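You operate a simulated robot arm through the tools that you are given. There is no shell and no other tool. Be economical: measure what you need, move in short steps, check, and stop when the job is done.

Carry out the task below with a simulated robot arm. There is one attempt and no reset: what you move stays moved.

Task
Take the red cloth button from the beech table and leave it on the white set of notes there.
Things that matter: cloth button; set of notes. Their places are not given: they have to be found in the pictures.

It is judged by the outcome, as a careful person would: the job done as asked, and still so three seconds after it is handed in. It fails if anything else is knocked over, pushed out of place, dropped, spilled or broken.

Robot
A 7-joint arm with a two-finger parallel gripper, fixed in place. Base frame: the origin is at the foot of the arm, x ahead of it, y to its left, z up; the work surface is at about z = 0. Lengths are in m, angles in rad, forces in N, time in s.
With the tool pointing down near the work surface it reaches from about 0.24 to 0.62 m from the base axis. Its first joint turns from -1.152 to 1.152 rad. Payload 2.6 kg.
The tool frame sits at the grasp point between the pads (the TCP): z along the fingers, y along the line on which they close. The tips reach 0.03 m beyond it. Largest opening 0.094 m; finger width 0.028, thickness 0.01; the body of the gripper, 0.05 by 0.096 m, starts 0.055 m behind the TCP.
Orientation is that of the tool frame in the base frame, as [roll, pitch, yaw] about the fixed x, y, z axes, in that order (R = Rz(yaw) Ry(pitch) Rx(roll)). With the fingers straight down and closing along the base's y, the tool's x points along the base's -x, its y along +y and its z along -z.

Tools
- The arm moves only by the tool jog_arm. Its arguments are lists of equal length, an entry for each row: "jaw": the finger opening in cm, from 0 to 9.4; "travel": the shift along the tool's x, y, z in units of 400 mm (1.0 is 400 mm), a list of three; "rot": the turn, a rotation vector about the tool's x, y, z in units of 180 degrees (1.0 is 180 degrees), a list of three. In form: {"jaw": [jaw, ...], "travel": [[dx, dy, dz], ...], "rot": [[wx, wy, wz], ...]}. A call has 1 to 12 rows; each row is the pose to reach, as a shift and turn from the pose commanded when the call began, along the tool's axes at that moment. A call with a number of a shift or a turn outside -1 to 1 is refused whole. Each row takes 0.2 s and may step no farther than 0.05 m and 0.15 rad from the row before; otherwise, or with a gripper value out of range, the whole call is refused. A pose out of reach is approached as far as the arm can. The call stops where the force on the tool passes 40 N (or 10 N more than at its start, if that is more) or the arm is blocked; 0.2 s more then pass. Each finger travels about 0.072 m/s and halts on what it meets, pressing with about 42 N; the grip force reading is that of the motor and also rises with nothing between the fingers. The clock runs only during rows and for 0.2 s after the last one: add rows that repeat a pose to give the fingers time. The reply holds the time, the measured pose of the TCP, the force on the tool along the base axes, the opening and the grip force, in the units named above and with some noise, and new pictures: "views" is both (left out), scene, wrist or none.
- Cameras (640 x 400 px; columns grow to the right, rows downward): "scene" is fixed at [0.0224, 0.4242, 0.5564]; the picture's right is [-0.86, -0.51, 0.00], its down [-0.32, 0.55, -0.77] and it looks along [0.39, -0.67, -0.64] (base axes); focal length 366 px, centre (320, 200). "wrist" rides on the gripper at [-0.037, 0, -0.058] in the tool frame; the picture's right is [0.00, -1.00, 0.00], its down [0.97, 0.00, -0.24] and it looks along [0.24, 0.00, 0.97] (tool axes); focal length 218 px, centre (320, 200).
- locate(camera, pixels): there is no depth. For up to 12 entries [column, row, z] of the newest picture of that camera ("zoom" is the newest enlarged one), the place [x, y] in the base frame at which the ray of that pixel passes the height z, good to about 0.002 m. It takes no simulated time.
- inspect(camera, box): a new picture of the part [left, top, right, bottom] of that camera's present view, enlarged. It takes no simulated time.
- hand_in(): hands the job in; it is judged then, once.

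Keep the steps short. Do not move on a guess: measure, check each grasp and each placing, and mend mistakes. In all there are 60 turns and 120 pictures (those below and enlarged ones count). Leave the gripper open and the arm clear of the work at the hand-in unless told otherwise, and finish with a single line.

The tools are called after ">>>" as name(argument=value, ...) on one line, values as JSON. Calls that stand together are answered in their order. jog_arm: Moves the arm, as the interface text tells. Its arguments: {"type":"object","properties":{"jaw":{"type":"array","items":{"type":"number"}},"travel":{"type":"array","items":{"type":"array","items":{"type":"number"}}},"rot":{"type":"array","items":{"type":"array","items":{"type":"number"}}},"views":{"type":"string","enum":["both","scene","wrist","none"]}},"required":["jaw","travel","rot"]} The other tools are called the same way: locate (camera, pixels) gives the place at which the rays of pixels pass given heights; inspect (camera, box) takes an enlarged picture of a part of a camera's view; hand_in () hands the job in.

At the start:

```text
t: 0.0
eef_pos: [0.3348, 0.0537, 0.2578]
ee_rot: [-3.141, 0.002, 3.14]
contact_force: [0.8, -0.2, -0.3]
width: 0.0939
grip_force: 0.1
```

scene: 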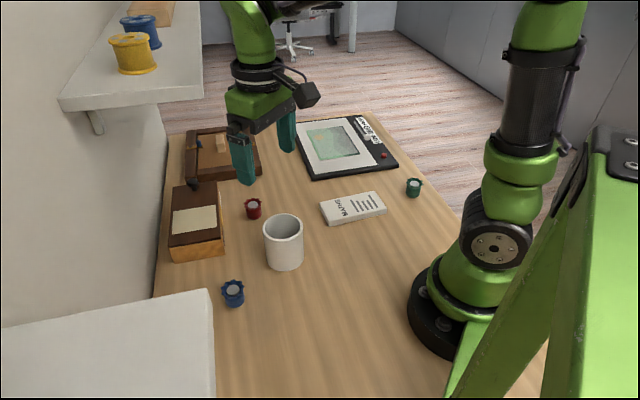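
wrist: 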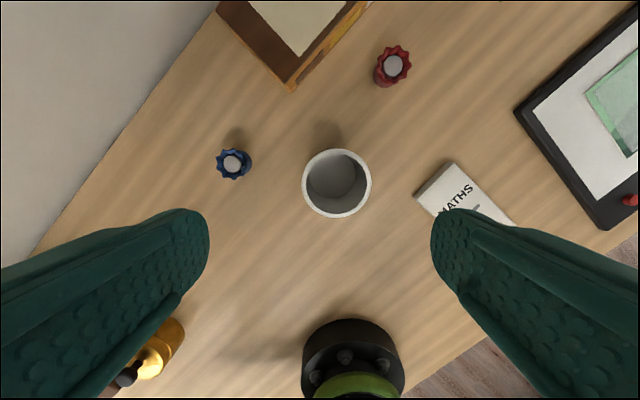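

The red button is near scene (253,208) and the white notes marked MATHS near (352,207). I'll enlarge both and measure their positions.

>>> inspect(camera="scene", box=[230, 160, 430, 285])

>>> inspect(camera="wrist", box=[340, 20, 540, 145])

>>> locate(camera="wrist", pixels=[[392, 68, 0.0], [392, 66, 0.02], [397, 65, 0.03], [450, 162, 0.015], [415, 194, 0.015], [336, 183, 0.08], [295, 88, 0.0]])

>>> locate(camera="scene", pixels=[[253, 218, 0.0], [253, 203, 0.02], [253, 203, 0.03], [320, 203, 0.015], [376, 191, 0.015], [386, 209, 0.015], [329, 222, 0.015], [284, 225, 0.08]])

```text
3.20 times, centred on (330, 222) of scene
```

zoom: 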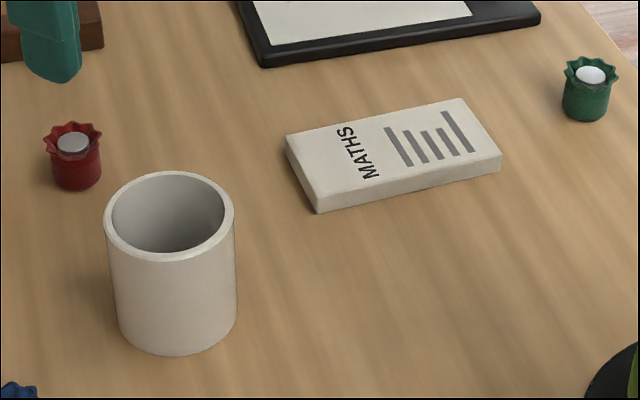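

```text
3.20 times, centred on (440, 82) of wrist
```

zoom: 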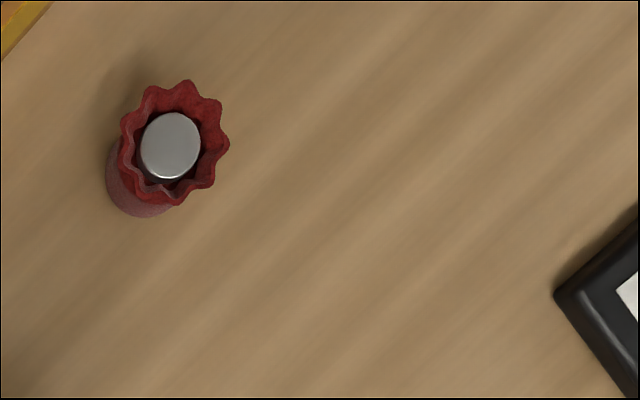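

```text
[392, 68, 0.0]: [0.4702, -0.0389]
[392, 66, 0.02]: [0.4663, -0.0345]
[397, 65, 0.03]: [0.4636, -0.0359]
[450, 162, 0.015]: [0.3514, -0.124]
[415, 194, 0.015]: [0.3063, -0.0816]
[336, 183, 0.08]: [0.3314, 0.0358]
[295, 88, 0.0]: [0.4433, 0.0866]
```

```text
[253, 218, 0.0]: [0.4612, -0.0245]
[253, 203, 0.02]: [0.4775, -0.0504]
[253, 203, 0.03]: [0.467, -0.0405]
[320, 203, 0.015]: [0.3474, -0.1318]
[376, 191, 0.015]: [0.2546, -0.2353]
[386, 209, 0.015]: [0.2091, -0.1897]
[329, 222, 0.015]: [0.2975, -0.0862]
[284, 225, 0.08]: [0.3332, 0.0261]
```

The button is about 3 cm across and 3 cm tall, centred near (0.465, -0.036). The notes are centred near (0.278, -0.16). I'll move most of the way above the button while staying high, then check.

>>> jog_arm(jaw=[9.4, 9.4, 9.4, 9.4, 9.4, 9.4], travel=[[-0.05, -0.04, 0], [-0.1, -0.08, 0.03], [-0.15, -0.12, 0.06], [-0.2, -0.16, 0.1], [-0.25, -0.2, 0.13], [-0.28, -0.225, 0.15]], rot=[[0, 0, 0], [0, 0, 0], [0, 0, 0], [0, 0, 0], [0, 0, 0], [0, 0, 0]])

```text
t: 1.4
eef_pos: [0.4476, -0.0372, 0.1986]
ee_rot: [3.141, -0.001, 3.14]
contact_force: [0.5, 0.4, 0.3]
width: 0.0941
grip_force: 0.1
```

scene: 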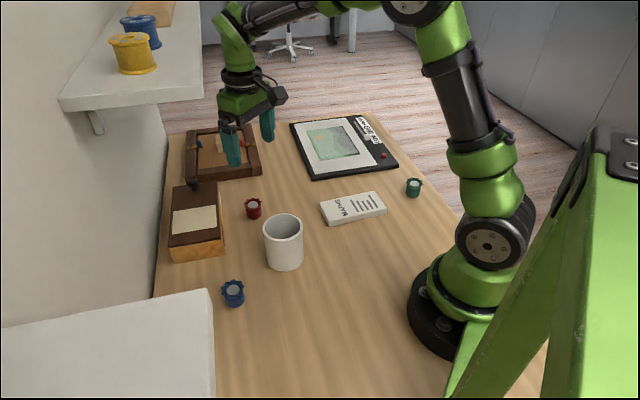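
wrist: 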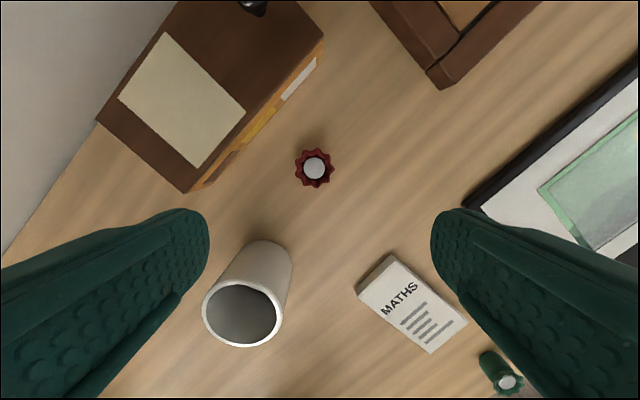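

The button now shows at wrist (314,168). I'll measure it, the mug and the notes.

>>> locate(camera="wrist", pixels=[[315, 168, 0.03], [315, 168, 0.02], [314, 168, 0.0], [242, 313, 0.08], [388, 256, 0.015], [357, 289, 0.015], [431, 352, 0.015], [467, 320, 0.015], [205, 190, 0.0], [440, 88, 0.02]])

>>> inspect(camera="wrist", box=[240, 130, 400, 230])

```text
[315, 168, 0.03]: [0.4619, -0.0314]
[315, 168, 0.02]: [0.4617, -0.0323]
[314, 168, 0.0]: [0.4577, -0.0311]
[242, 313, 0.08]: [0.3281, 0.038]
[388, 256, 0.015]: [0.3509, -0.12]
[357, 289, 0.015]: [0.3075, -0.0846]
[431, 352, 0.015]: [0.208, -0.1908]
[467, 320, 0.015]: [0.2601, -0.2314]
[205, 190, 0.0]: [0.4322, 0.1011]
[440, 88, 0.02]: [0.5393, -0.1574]
```

```text
4.00 times, centred on (320, 180) of wrist
```

zoom: 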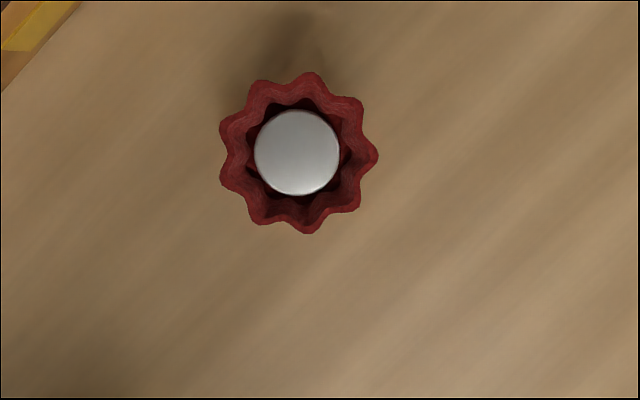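

Both views put the button at about (0.462, -0.032). The brown box edge is about 7 cm away, so I'll narrow the jaw to 6 cm. Next I'll lower to a TCP height of about 0.075 and look again.

>>> jog_arm(jaw=[8, 7, 6, 6, 6], travel=[[-0.036, 0.012, 0.05], [-0.036, 0.012, 0.13], [-0.036, 0.012, 0.21], [-0.036, 0.012, 0.28], [-0.036, 0.012, 0.31]], rot=[[0, 0, 0], [0, 0, 0], [0, 0, 0], [0, 0, 0], [0, 0, 0]])

>>> inspect(camera="scene", box=[160, 110, 320, 210])

```text
t: 2.6
eef_pos: [0.4636, -0.0314, 0.0744]
ee_rot: [-3.141, 0.0, 3.14]
contact_force: [-0.3, 0.3, -0.3]
width: 0.0599
grip_force: 0.2
```

scene: 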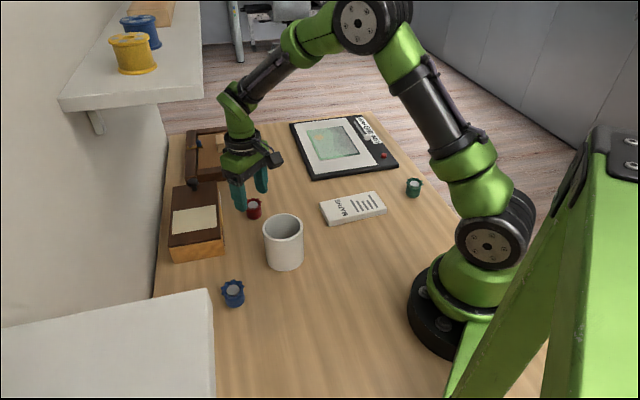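
wrist: 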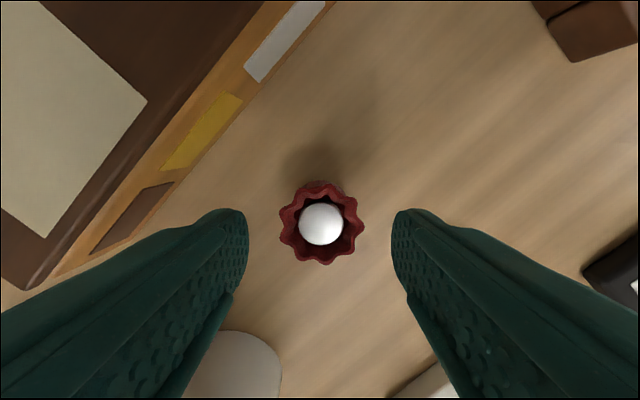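

```text
4.00 times, centred on (240, 160) of scene
```

zoom: 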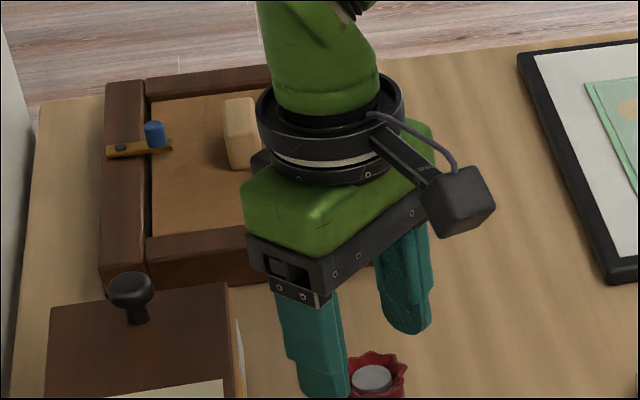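

I'll re-measure the button at wrist (321,223) before closing.

>>> locate(camera="wrist", pixels=[[321, 223, 0.03], [321, 223, 0.02], [279, 223, 0.03], [364, 223, 0.03], [321, 182, 0.03], [321, 265, 0.03], [320, 200, 0.0], [38, 290, 0.05]])

```text
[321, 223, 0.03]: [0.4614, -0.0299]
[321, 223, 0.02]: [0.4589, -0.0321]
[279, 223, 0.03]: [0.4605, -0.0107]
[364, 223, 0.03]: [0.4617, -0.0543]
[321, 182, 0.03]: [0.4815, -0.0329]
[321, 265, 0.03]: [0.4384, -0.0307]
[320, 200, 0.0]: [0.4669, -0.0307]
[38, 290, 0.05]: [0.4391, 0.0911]
```

The fingers are centred on the button, within 2 mm. Next I'll lower to a TCP height of about 0.038, which puts the tips about 8 mm above the table, and then close.

>>> jog_arm(jaw=[6, 6, 6, 4, 2.5, 2, 2, 2], travel=[[0.004, 0, 0.045], [0.004, 0, 0.091], [0.004, 0, 0.091], [0.004, 0, 0.091], [0.004, 0, 0.091], [0.004, 0, 0.091], [0.004, 0, 0.091], [0.004, 0, 0.091]], rot=[[0, 0, 0], [0, 0, 0], [0, 0, 0], [0, 0, 0], [0, 0, 0], [0, 0, 0], [0, 0, 0], [0, 0, 0]])

```text
t: 4.4
eef_pos: [0.461, -0.0325, 0.039]
ee_rot: [-3.142, -0.001, -3.141]
contact_force: [0.2, 0.2, -1.0]
width: 0.0322
grip_force: 41.7
```

scene: 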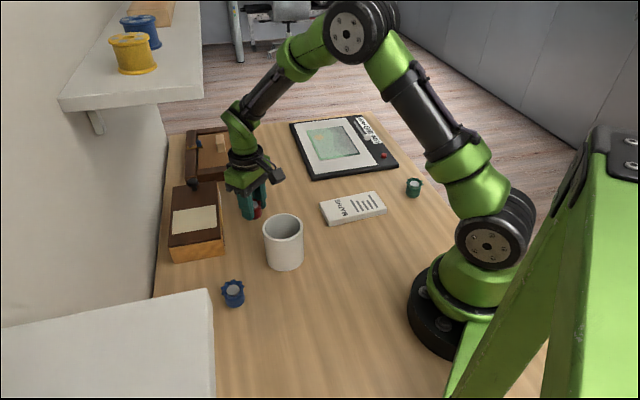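
wrist: 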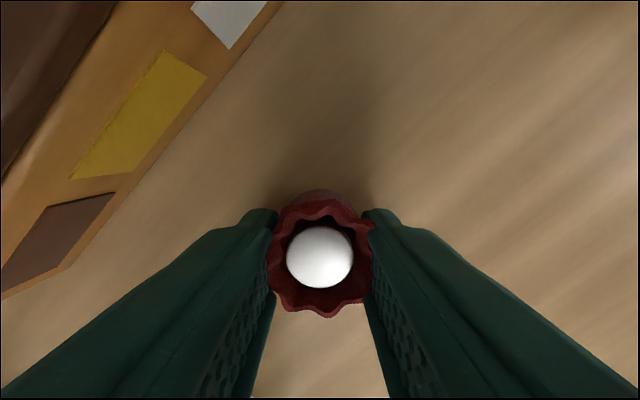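

The grip stopped at 3.2 cm on the button with 42 N. Now I'll lift straight up about 0.12 m and check the hold.

>>> jog_arm(jaw=[2, 2, 2, 2, 2], travel=[[0, 0, -0.04], [0, 0, -0.12], [0, 0, -0.2], [0, 0, -0.28], [0, 0, -0.3]], rot=[[0, 0, 0], [0, 0, 0], [0, 0, 0], [0, 0, 0], [0, 0, 0]])

>>> inspect(camera="scene", box=[180, 80, 340, 180])

```text
t: 5.6
eef_pos: [0.4605, -0.0319, 0.1566]
ee_rot: [-3.141, 0.0, 3.141]
contact_force: [0.6, 0.7, -0.4]
width: 0.0322
grip_force: 42.2
```

scene: 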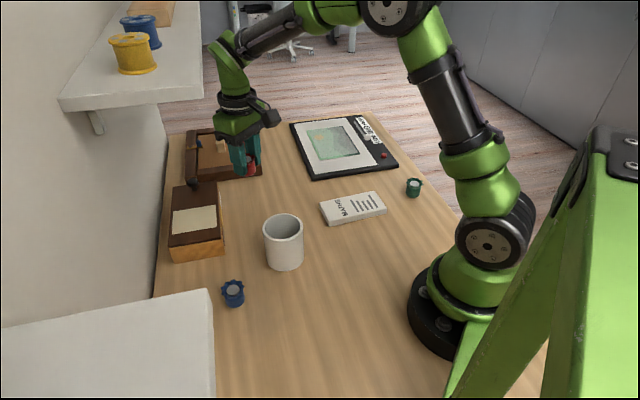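
wrist: 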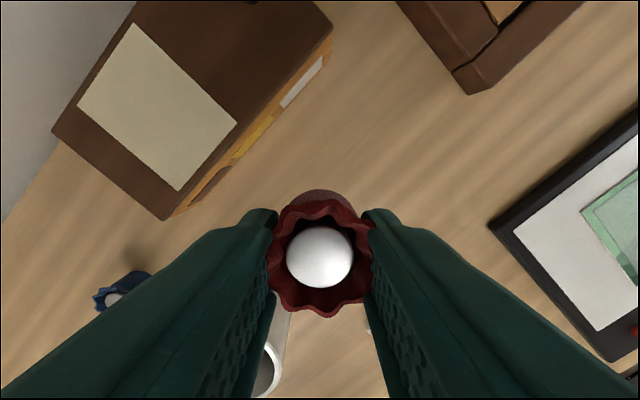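

```text
4.00 times, centred on (260, 130) of scene
```

zoom: 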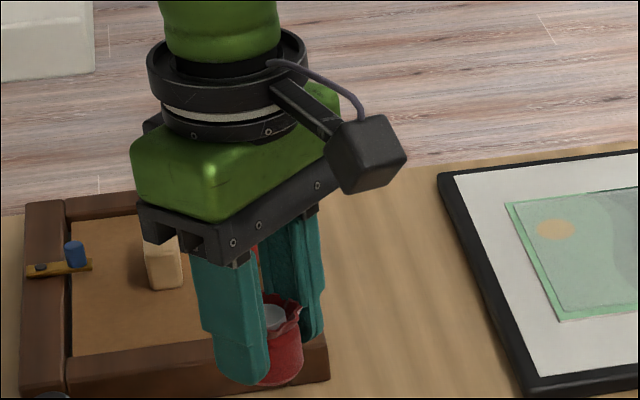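

The button is held off the table, with its base slightly below the tips. I'll carry it at this height to above the notes at (0.280, -0.159). That path stays clear of the mug.

>>> jog_arm(jaw=[2, 2, 2, 2, 2, 2, 2, 2], travel=[[0.05, -0.035, 0], [0.12, -0.085, 0], [0.19, -0.135, 0], [0.26, -0.185, 0], [0.33, -0.235, 0], [0.4, -0.282, 0], [0.451, -0.318, 0], [0.451, -0.318, 0]], rot=[[0, 0, 0], [0, 0, 0], [0, 0, 0], [0, 0, 0], [0, 0, 0], [0, 0, 0], [0, 0, 0], [0, 0, 0]])

>>> inspect(camera="scene", box=[290, 130, 450, 230])

```text
t: 7.4
eef_pos: [0.2792, -0.1585, 0.1575]
ee_rot: [-3.14, 0.0, -3.141]
contact_force: [0.6, 1.2, -0.6]
width: 0.0321
grip_force: 41.7
```

scene: 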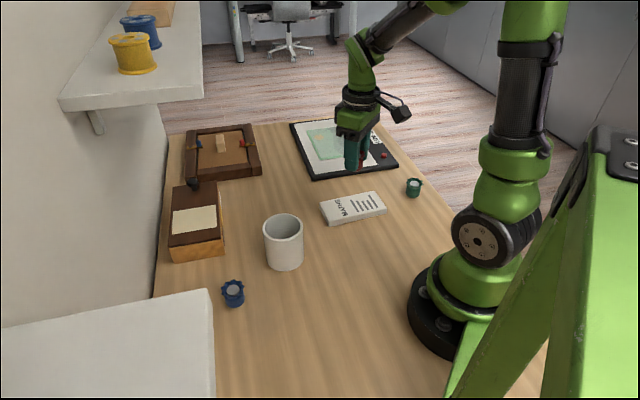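
wrist: 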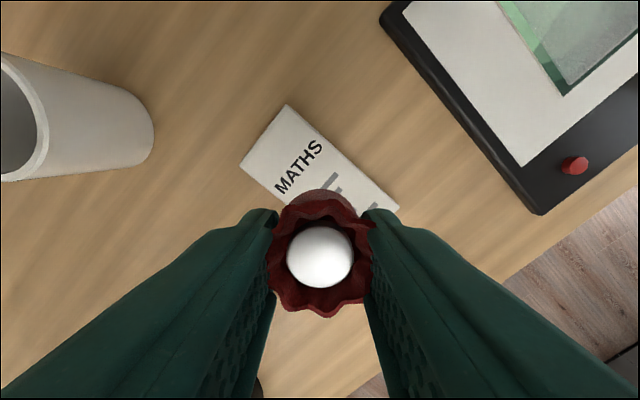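

```text
4.00 times, centred on (370, 180) of scene
```

zoom: 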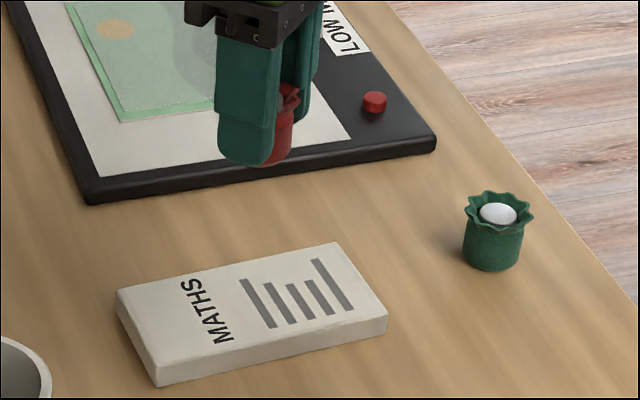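

I'll measure the corners of the notes again in both views to fix their centre and top height.

>>> locate(camera="wrist", pixels=[[287, 104, 0.015], [240, 164, 0.015], [399, 208, 0.015], [287, 104, 0.025], [240, 164, 0.025], [399, 208, 0.025]])

>>> locate(camera="zoom", pixels=[[117, 290, 0.015], [153, 365, 0.015], [387, 312, 0.015], [336, 242, 0.015], [157, 387, 0.0], [387, 332, 0.0], [117, 290, 0.02], [153, 365, 0.02], [387, 312, 0.02], [336, 242, 0.02], [153, 365, 0.01], [490, 270, 0.0]])

```text
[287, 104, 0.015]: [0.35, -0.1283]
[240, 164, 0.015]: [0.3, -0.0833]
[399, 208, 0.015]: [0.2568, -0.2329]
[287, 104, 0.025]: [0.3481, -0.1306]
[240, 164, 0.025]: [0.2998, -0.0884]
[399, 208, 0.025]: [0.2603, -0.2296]
```

```text
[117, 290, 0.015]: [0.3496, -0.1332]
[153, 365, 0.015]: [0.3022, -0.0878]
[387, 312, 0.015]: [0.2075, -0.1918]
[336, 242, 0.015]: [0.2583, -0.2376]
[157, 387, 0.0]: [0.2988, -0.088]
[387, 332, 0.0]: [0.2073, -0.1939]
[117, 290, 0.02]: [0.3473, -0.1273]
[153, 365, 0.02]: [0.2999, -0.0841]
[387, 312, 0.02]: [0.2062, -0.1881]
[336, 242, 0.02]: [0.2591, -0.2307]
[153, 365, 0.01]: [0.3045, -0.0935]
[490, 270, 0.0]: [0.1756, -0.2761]
```

The notes' top is at about z = 0.017 and their centre at (0.279, -0.160), right under the gripper. The button should touch at a TCP height of about 0.056. I'll lower to 0.063 and then look.

>>> jog_arm(jaw=[2, 2, 2, 2], travel=[[0, 0, 0.08], [0, 0, 0.16], [0, 0, 0.22], [0, 0, 0.236]], rot=[[0, 0, 0], [0, 0, 0], [0, 0, 0], [0, 0, 0]], views="none")

>>> inspect(camera="scene", box=[290, 140, 430, 228])

```text
t: 8.4
eef_pos: [0.2803, -0.1587, 0.0642]
ee_rot: [3.141, 0.0, 3.141]
contact_force: [-0.2, 0.4, -1.0]
width: 0.0318
grip_force: 41.9
```

```text
4.55 times, centred on (360, 184) of scene
```

zoom: 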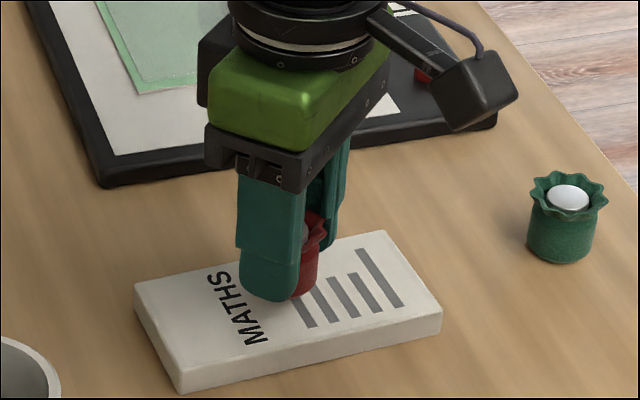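

It is hovering a few millimetres over the middle of the notes. I'll lower about 7 mm in small steps and watch the force.

>>> jog_arm(jaw=[2, 2, 2, 2, 2], travel=[[0, 0, 0.005], [0, 0, 0.01], [0, 0, 0.014], [0, 0, 0.017], [0, 0, 0.017]], rot=[[0, 0, 0], [0, 0, 0], [0, 0, 0], [0, 0, 0], [0, 0, 0]], views="none")

>>> inspect(camera="scene", box=[290, 140, 430, 228])

```text
t: 9.6
eef_pos: [0.2794, -0.159, 0.0568]
ee_rot: [3.141, -0.001, -3.141]
contact_force: [-0.6, -0.6, -0.9]
width: 0.0321
grip_force: 41.6
```

```text
4.55 times, centred on (360, 184) of scene
```

zoom: 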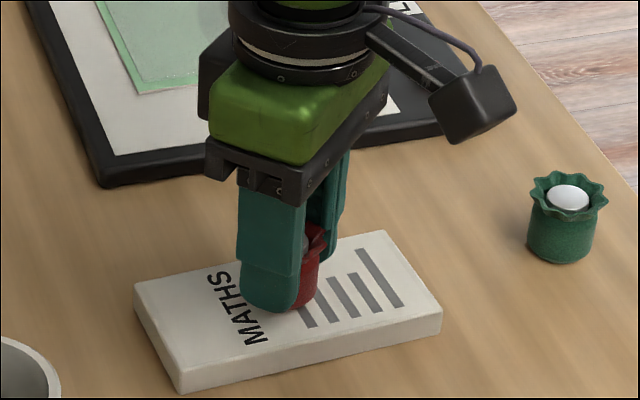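

There's no contact force yet. I'll continue down in 1 mm steps for up to 4 mm.

>>> jog_arm(jaw=[2, 2, 2], travel=[[0, 0, 0.0025], [0, 0, 0.005], [0, 0, 0.005]], rot=[[0, 0, 0], [0, 0, 0], [0, 0, 0]], views="none")

```text
t: 10.4
eef_pos: [0.2806, -0.1597, 0.0559]
ee_rot: [3.141, 0.0, -3.142]
contact_force: [-4.1, 2.2, 14.7]
width: 0.0323
grip_force: 42.0
```

Contact reads 14.7 N upward, so the button is resting on the notes. I'll ease off about 1 mm, then open to 5 cm.

>>> jog_arm(jaw=[2, 3, 3.6, 4.3, 5, 5, 5], travel=[[0, 0, -0.002], [0, 0, -0.002], [0, 0, -0.002], [0, 0, -0.002], [0, 0, -0.002], [0, 0, -0.002], [0, 0, -0.002]], rot=[[0, 0, 0], [0, 0, 0], [0, 0, 0], [0, 0, 0], [0, 0, 0], [0, 0, 0], [0, 0, 0]])

```text
t: 12.0
eef_pos: [0.2804, -0.1599, 0.0556]
ee_rot: [3.141, 0.0, -3.142]
contact_force: [0.2, 0.8, 0.0]
width: 0.0499
grip_force: 0.0
```

scene: 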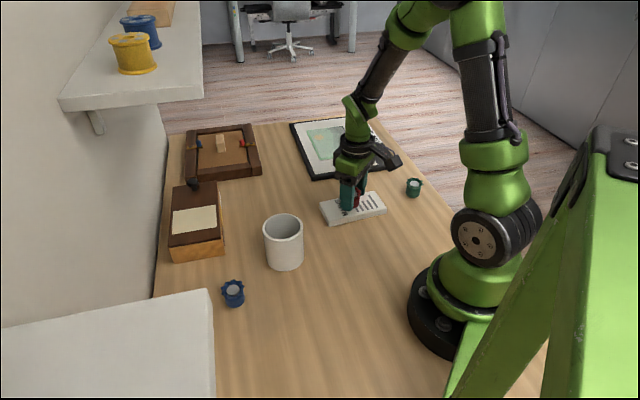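
wrist: 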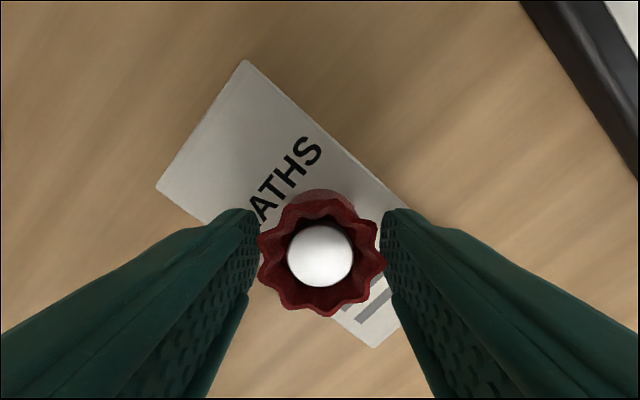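

The button has been released and stands upright on the notes, clear of both fingers. I'll raise the arm straight up.

>>> jog_arm(jaw=[5.5, 5.5, 5.5, 5.5, 5.5, 5.5], travel=[[0, 0, -0.03], [0, 0, -0.09], [0, 0, -0.17], [0, 0, -0.25], [0, 0, -0.35], [0, 0, -0.4]], rot=[[0, 0, 0], [0, 0, 0], [0, 0, 0], [0, 0, 0], [0, 0, 0], [0, 0, 0]])

>>> inspect(camera="scene", box=[290, 140, 430, 228])

```text
t: 13.4
eef_pos: [0.2801, -0.1596, 0.2172]
ee_rot: [3.14, 0.0, 3.141]
contact_force: [-0.2, 0.3, 0.1]
width: 0.0549
grip_force: 0.1
```

scene: 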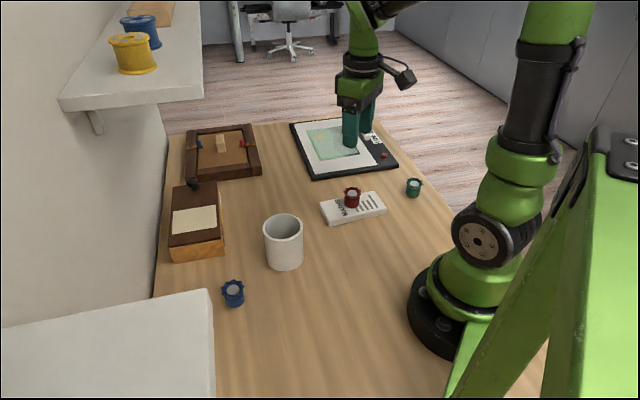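
wrist: 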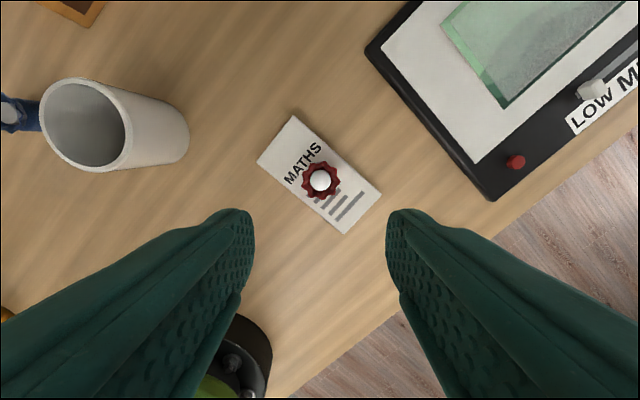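

```text
4.55 times, centred on (360, 184) of scene
```

zoom: 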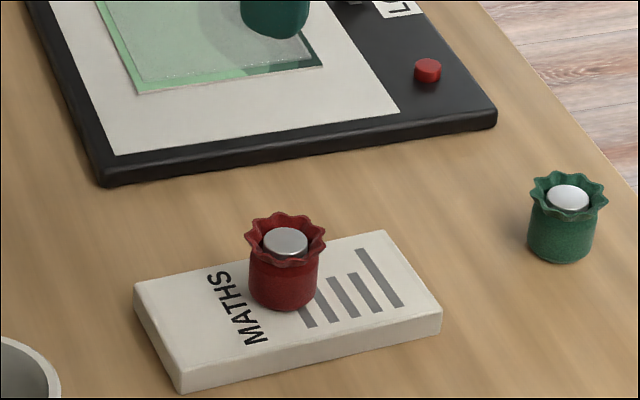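

The button stands upright in the middle of the notes, nothing else has moved, and the gripper is open and clear. I'm handing the job in.

>>> hand_in()

```text
The job is handed in.
```

The red cloth button is standing upright on the white set of notes, nothing else was moved, and the job is handed in.
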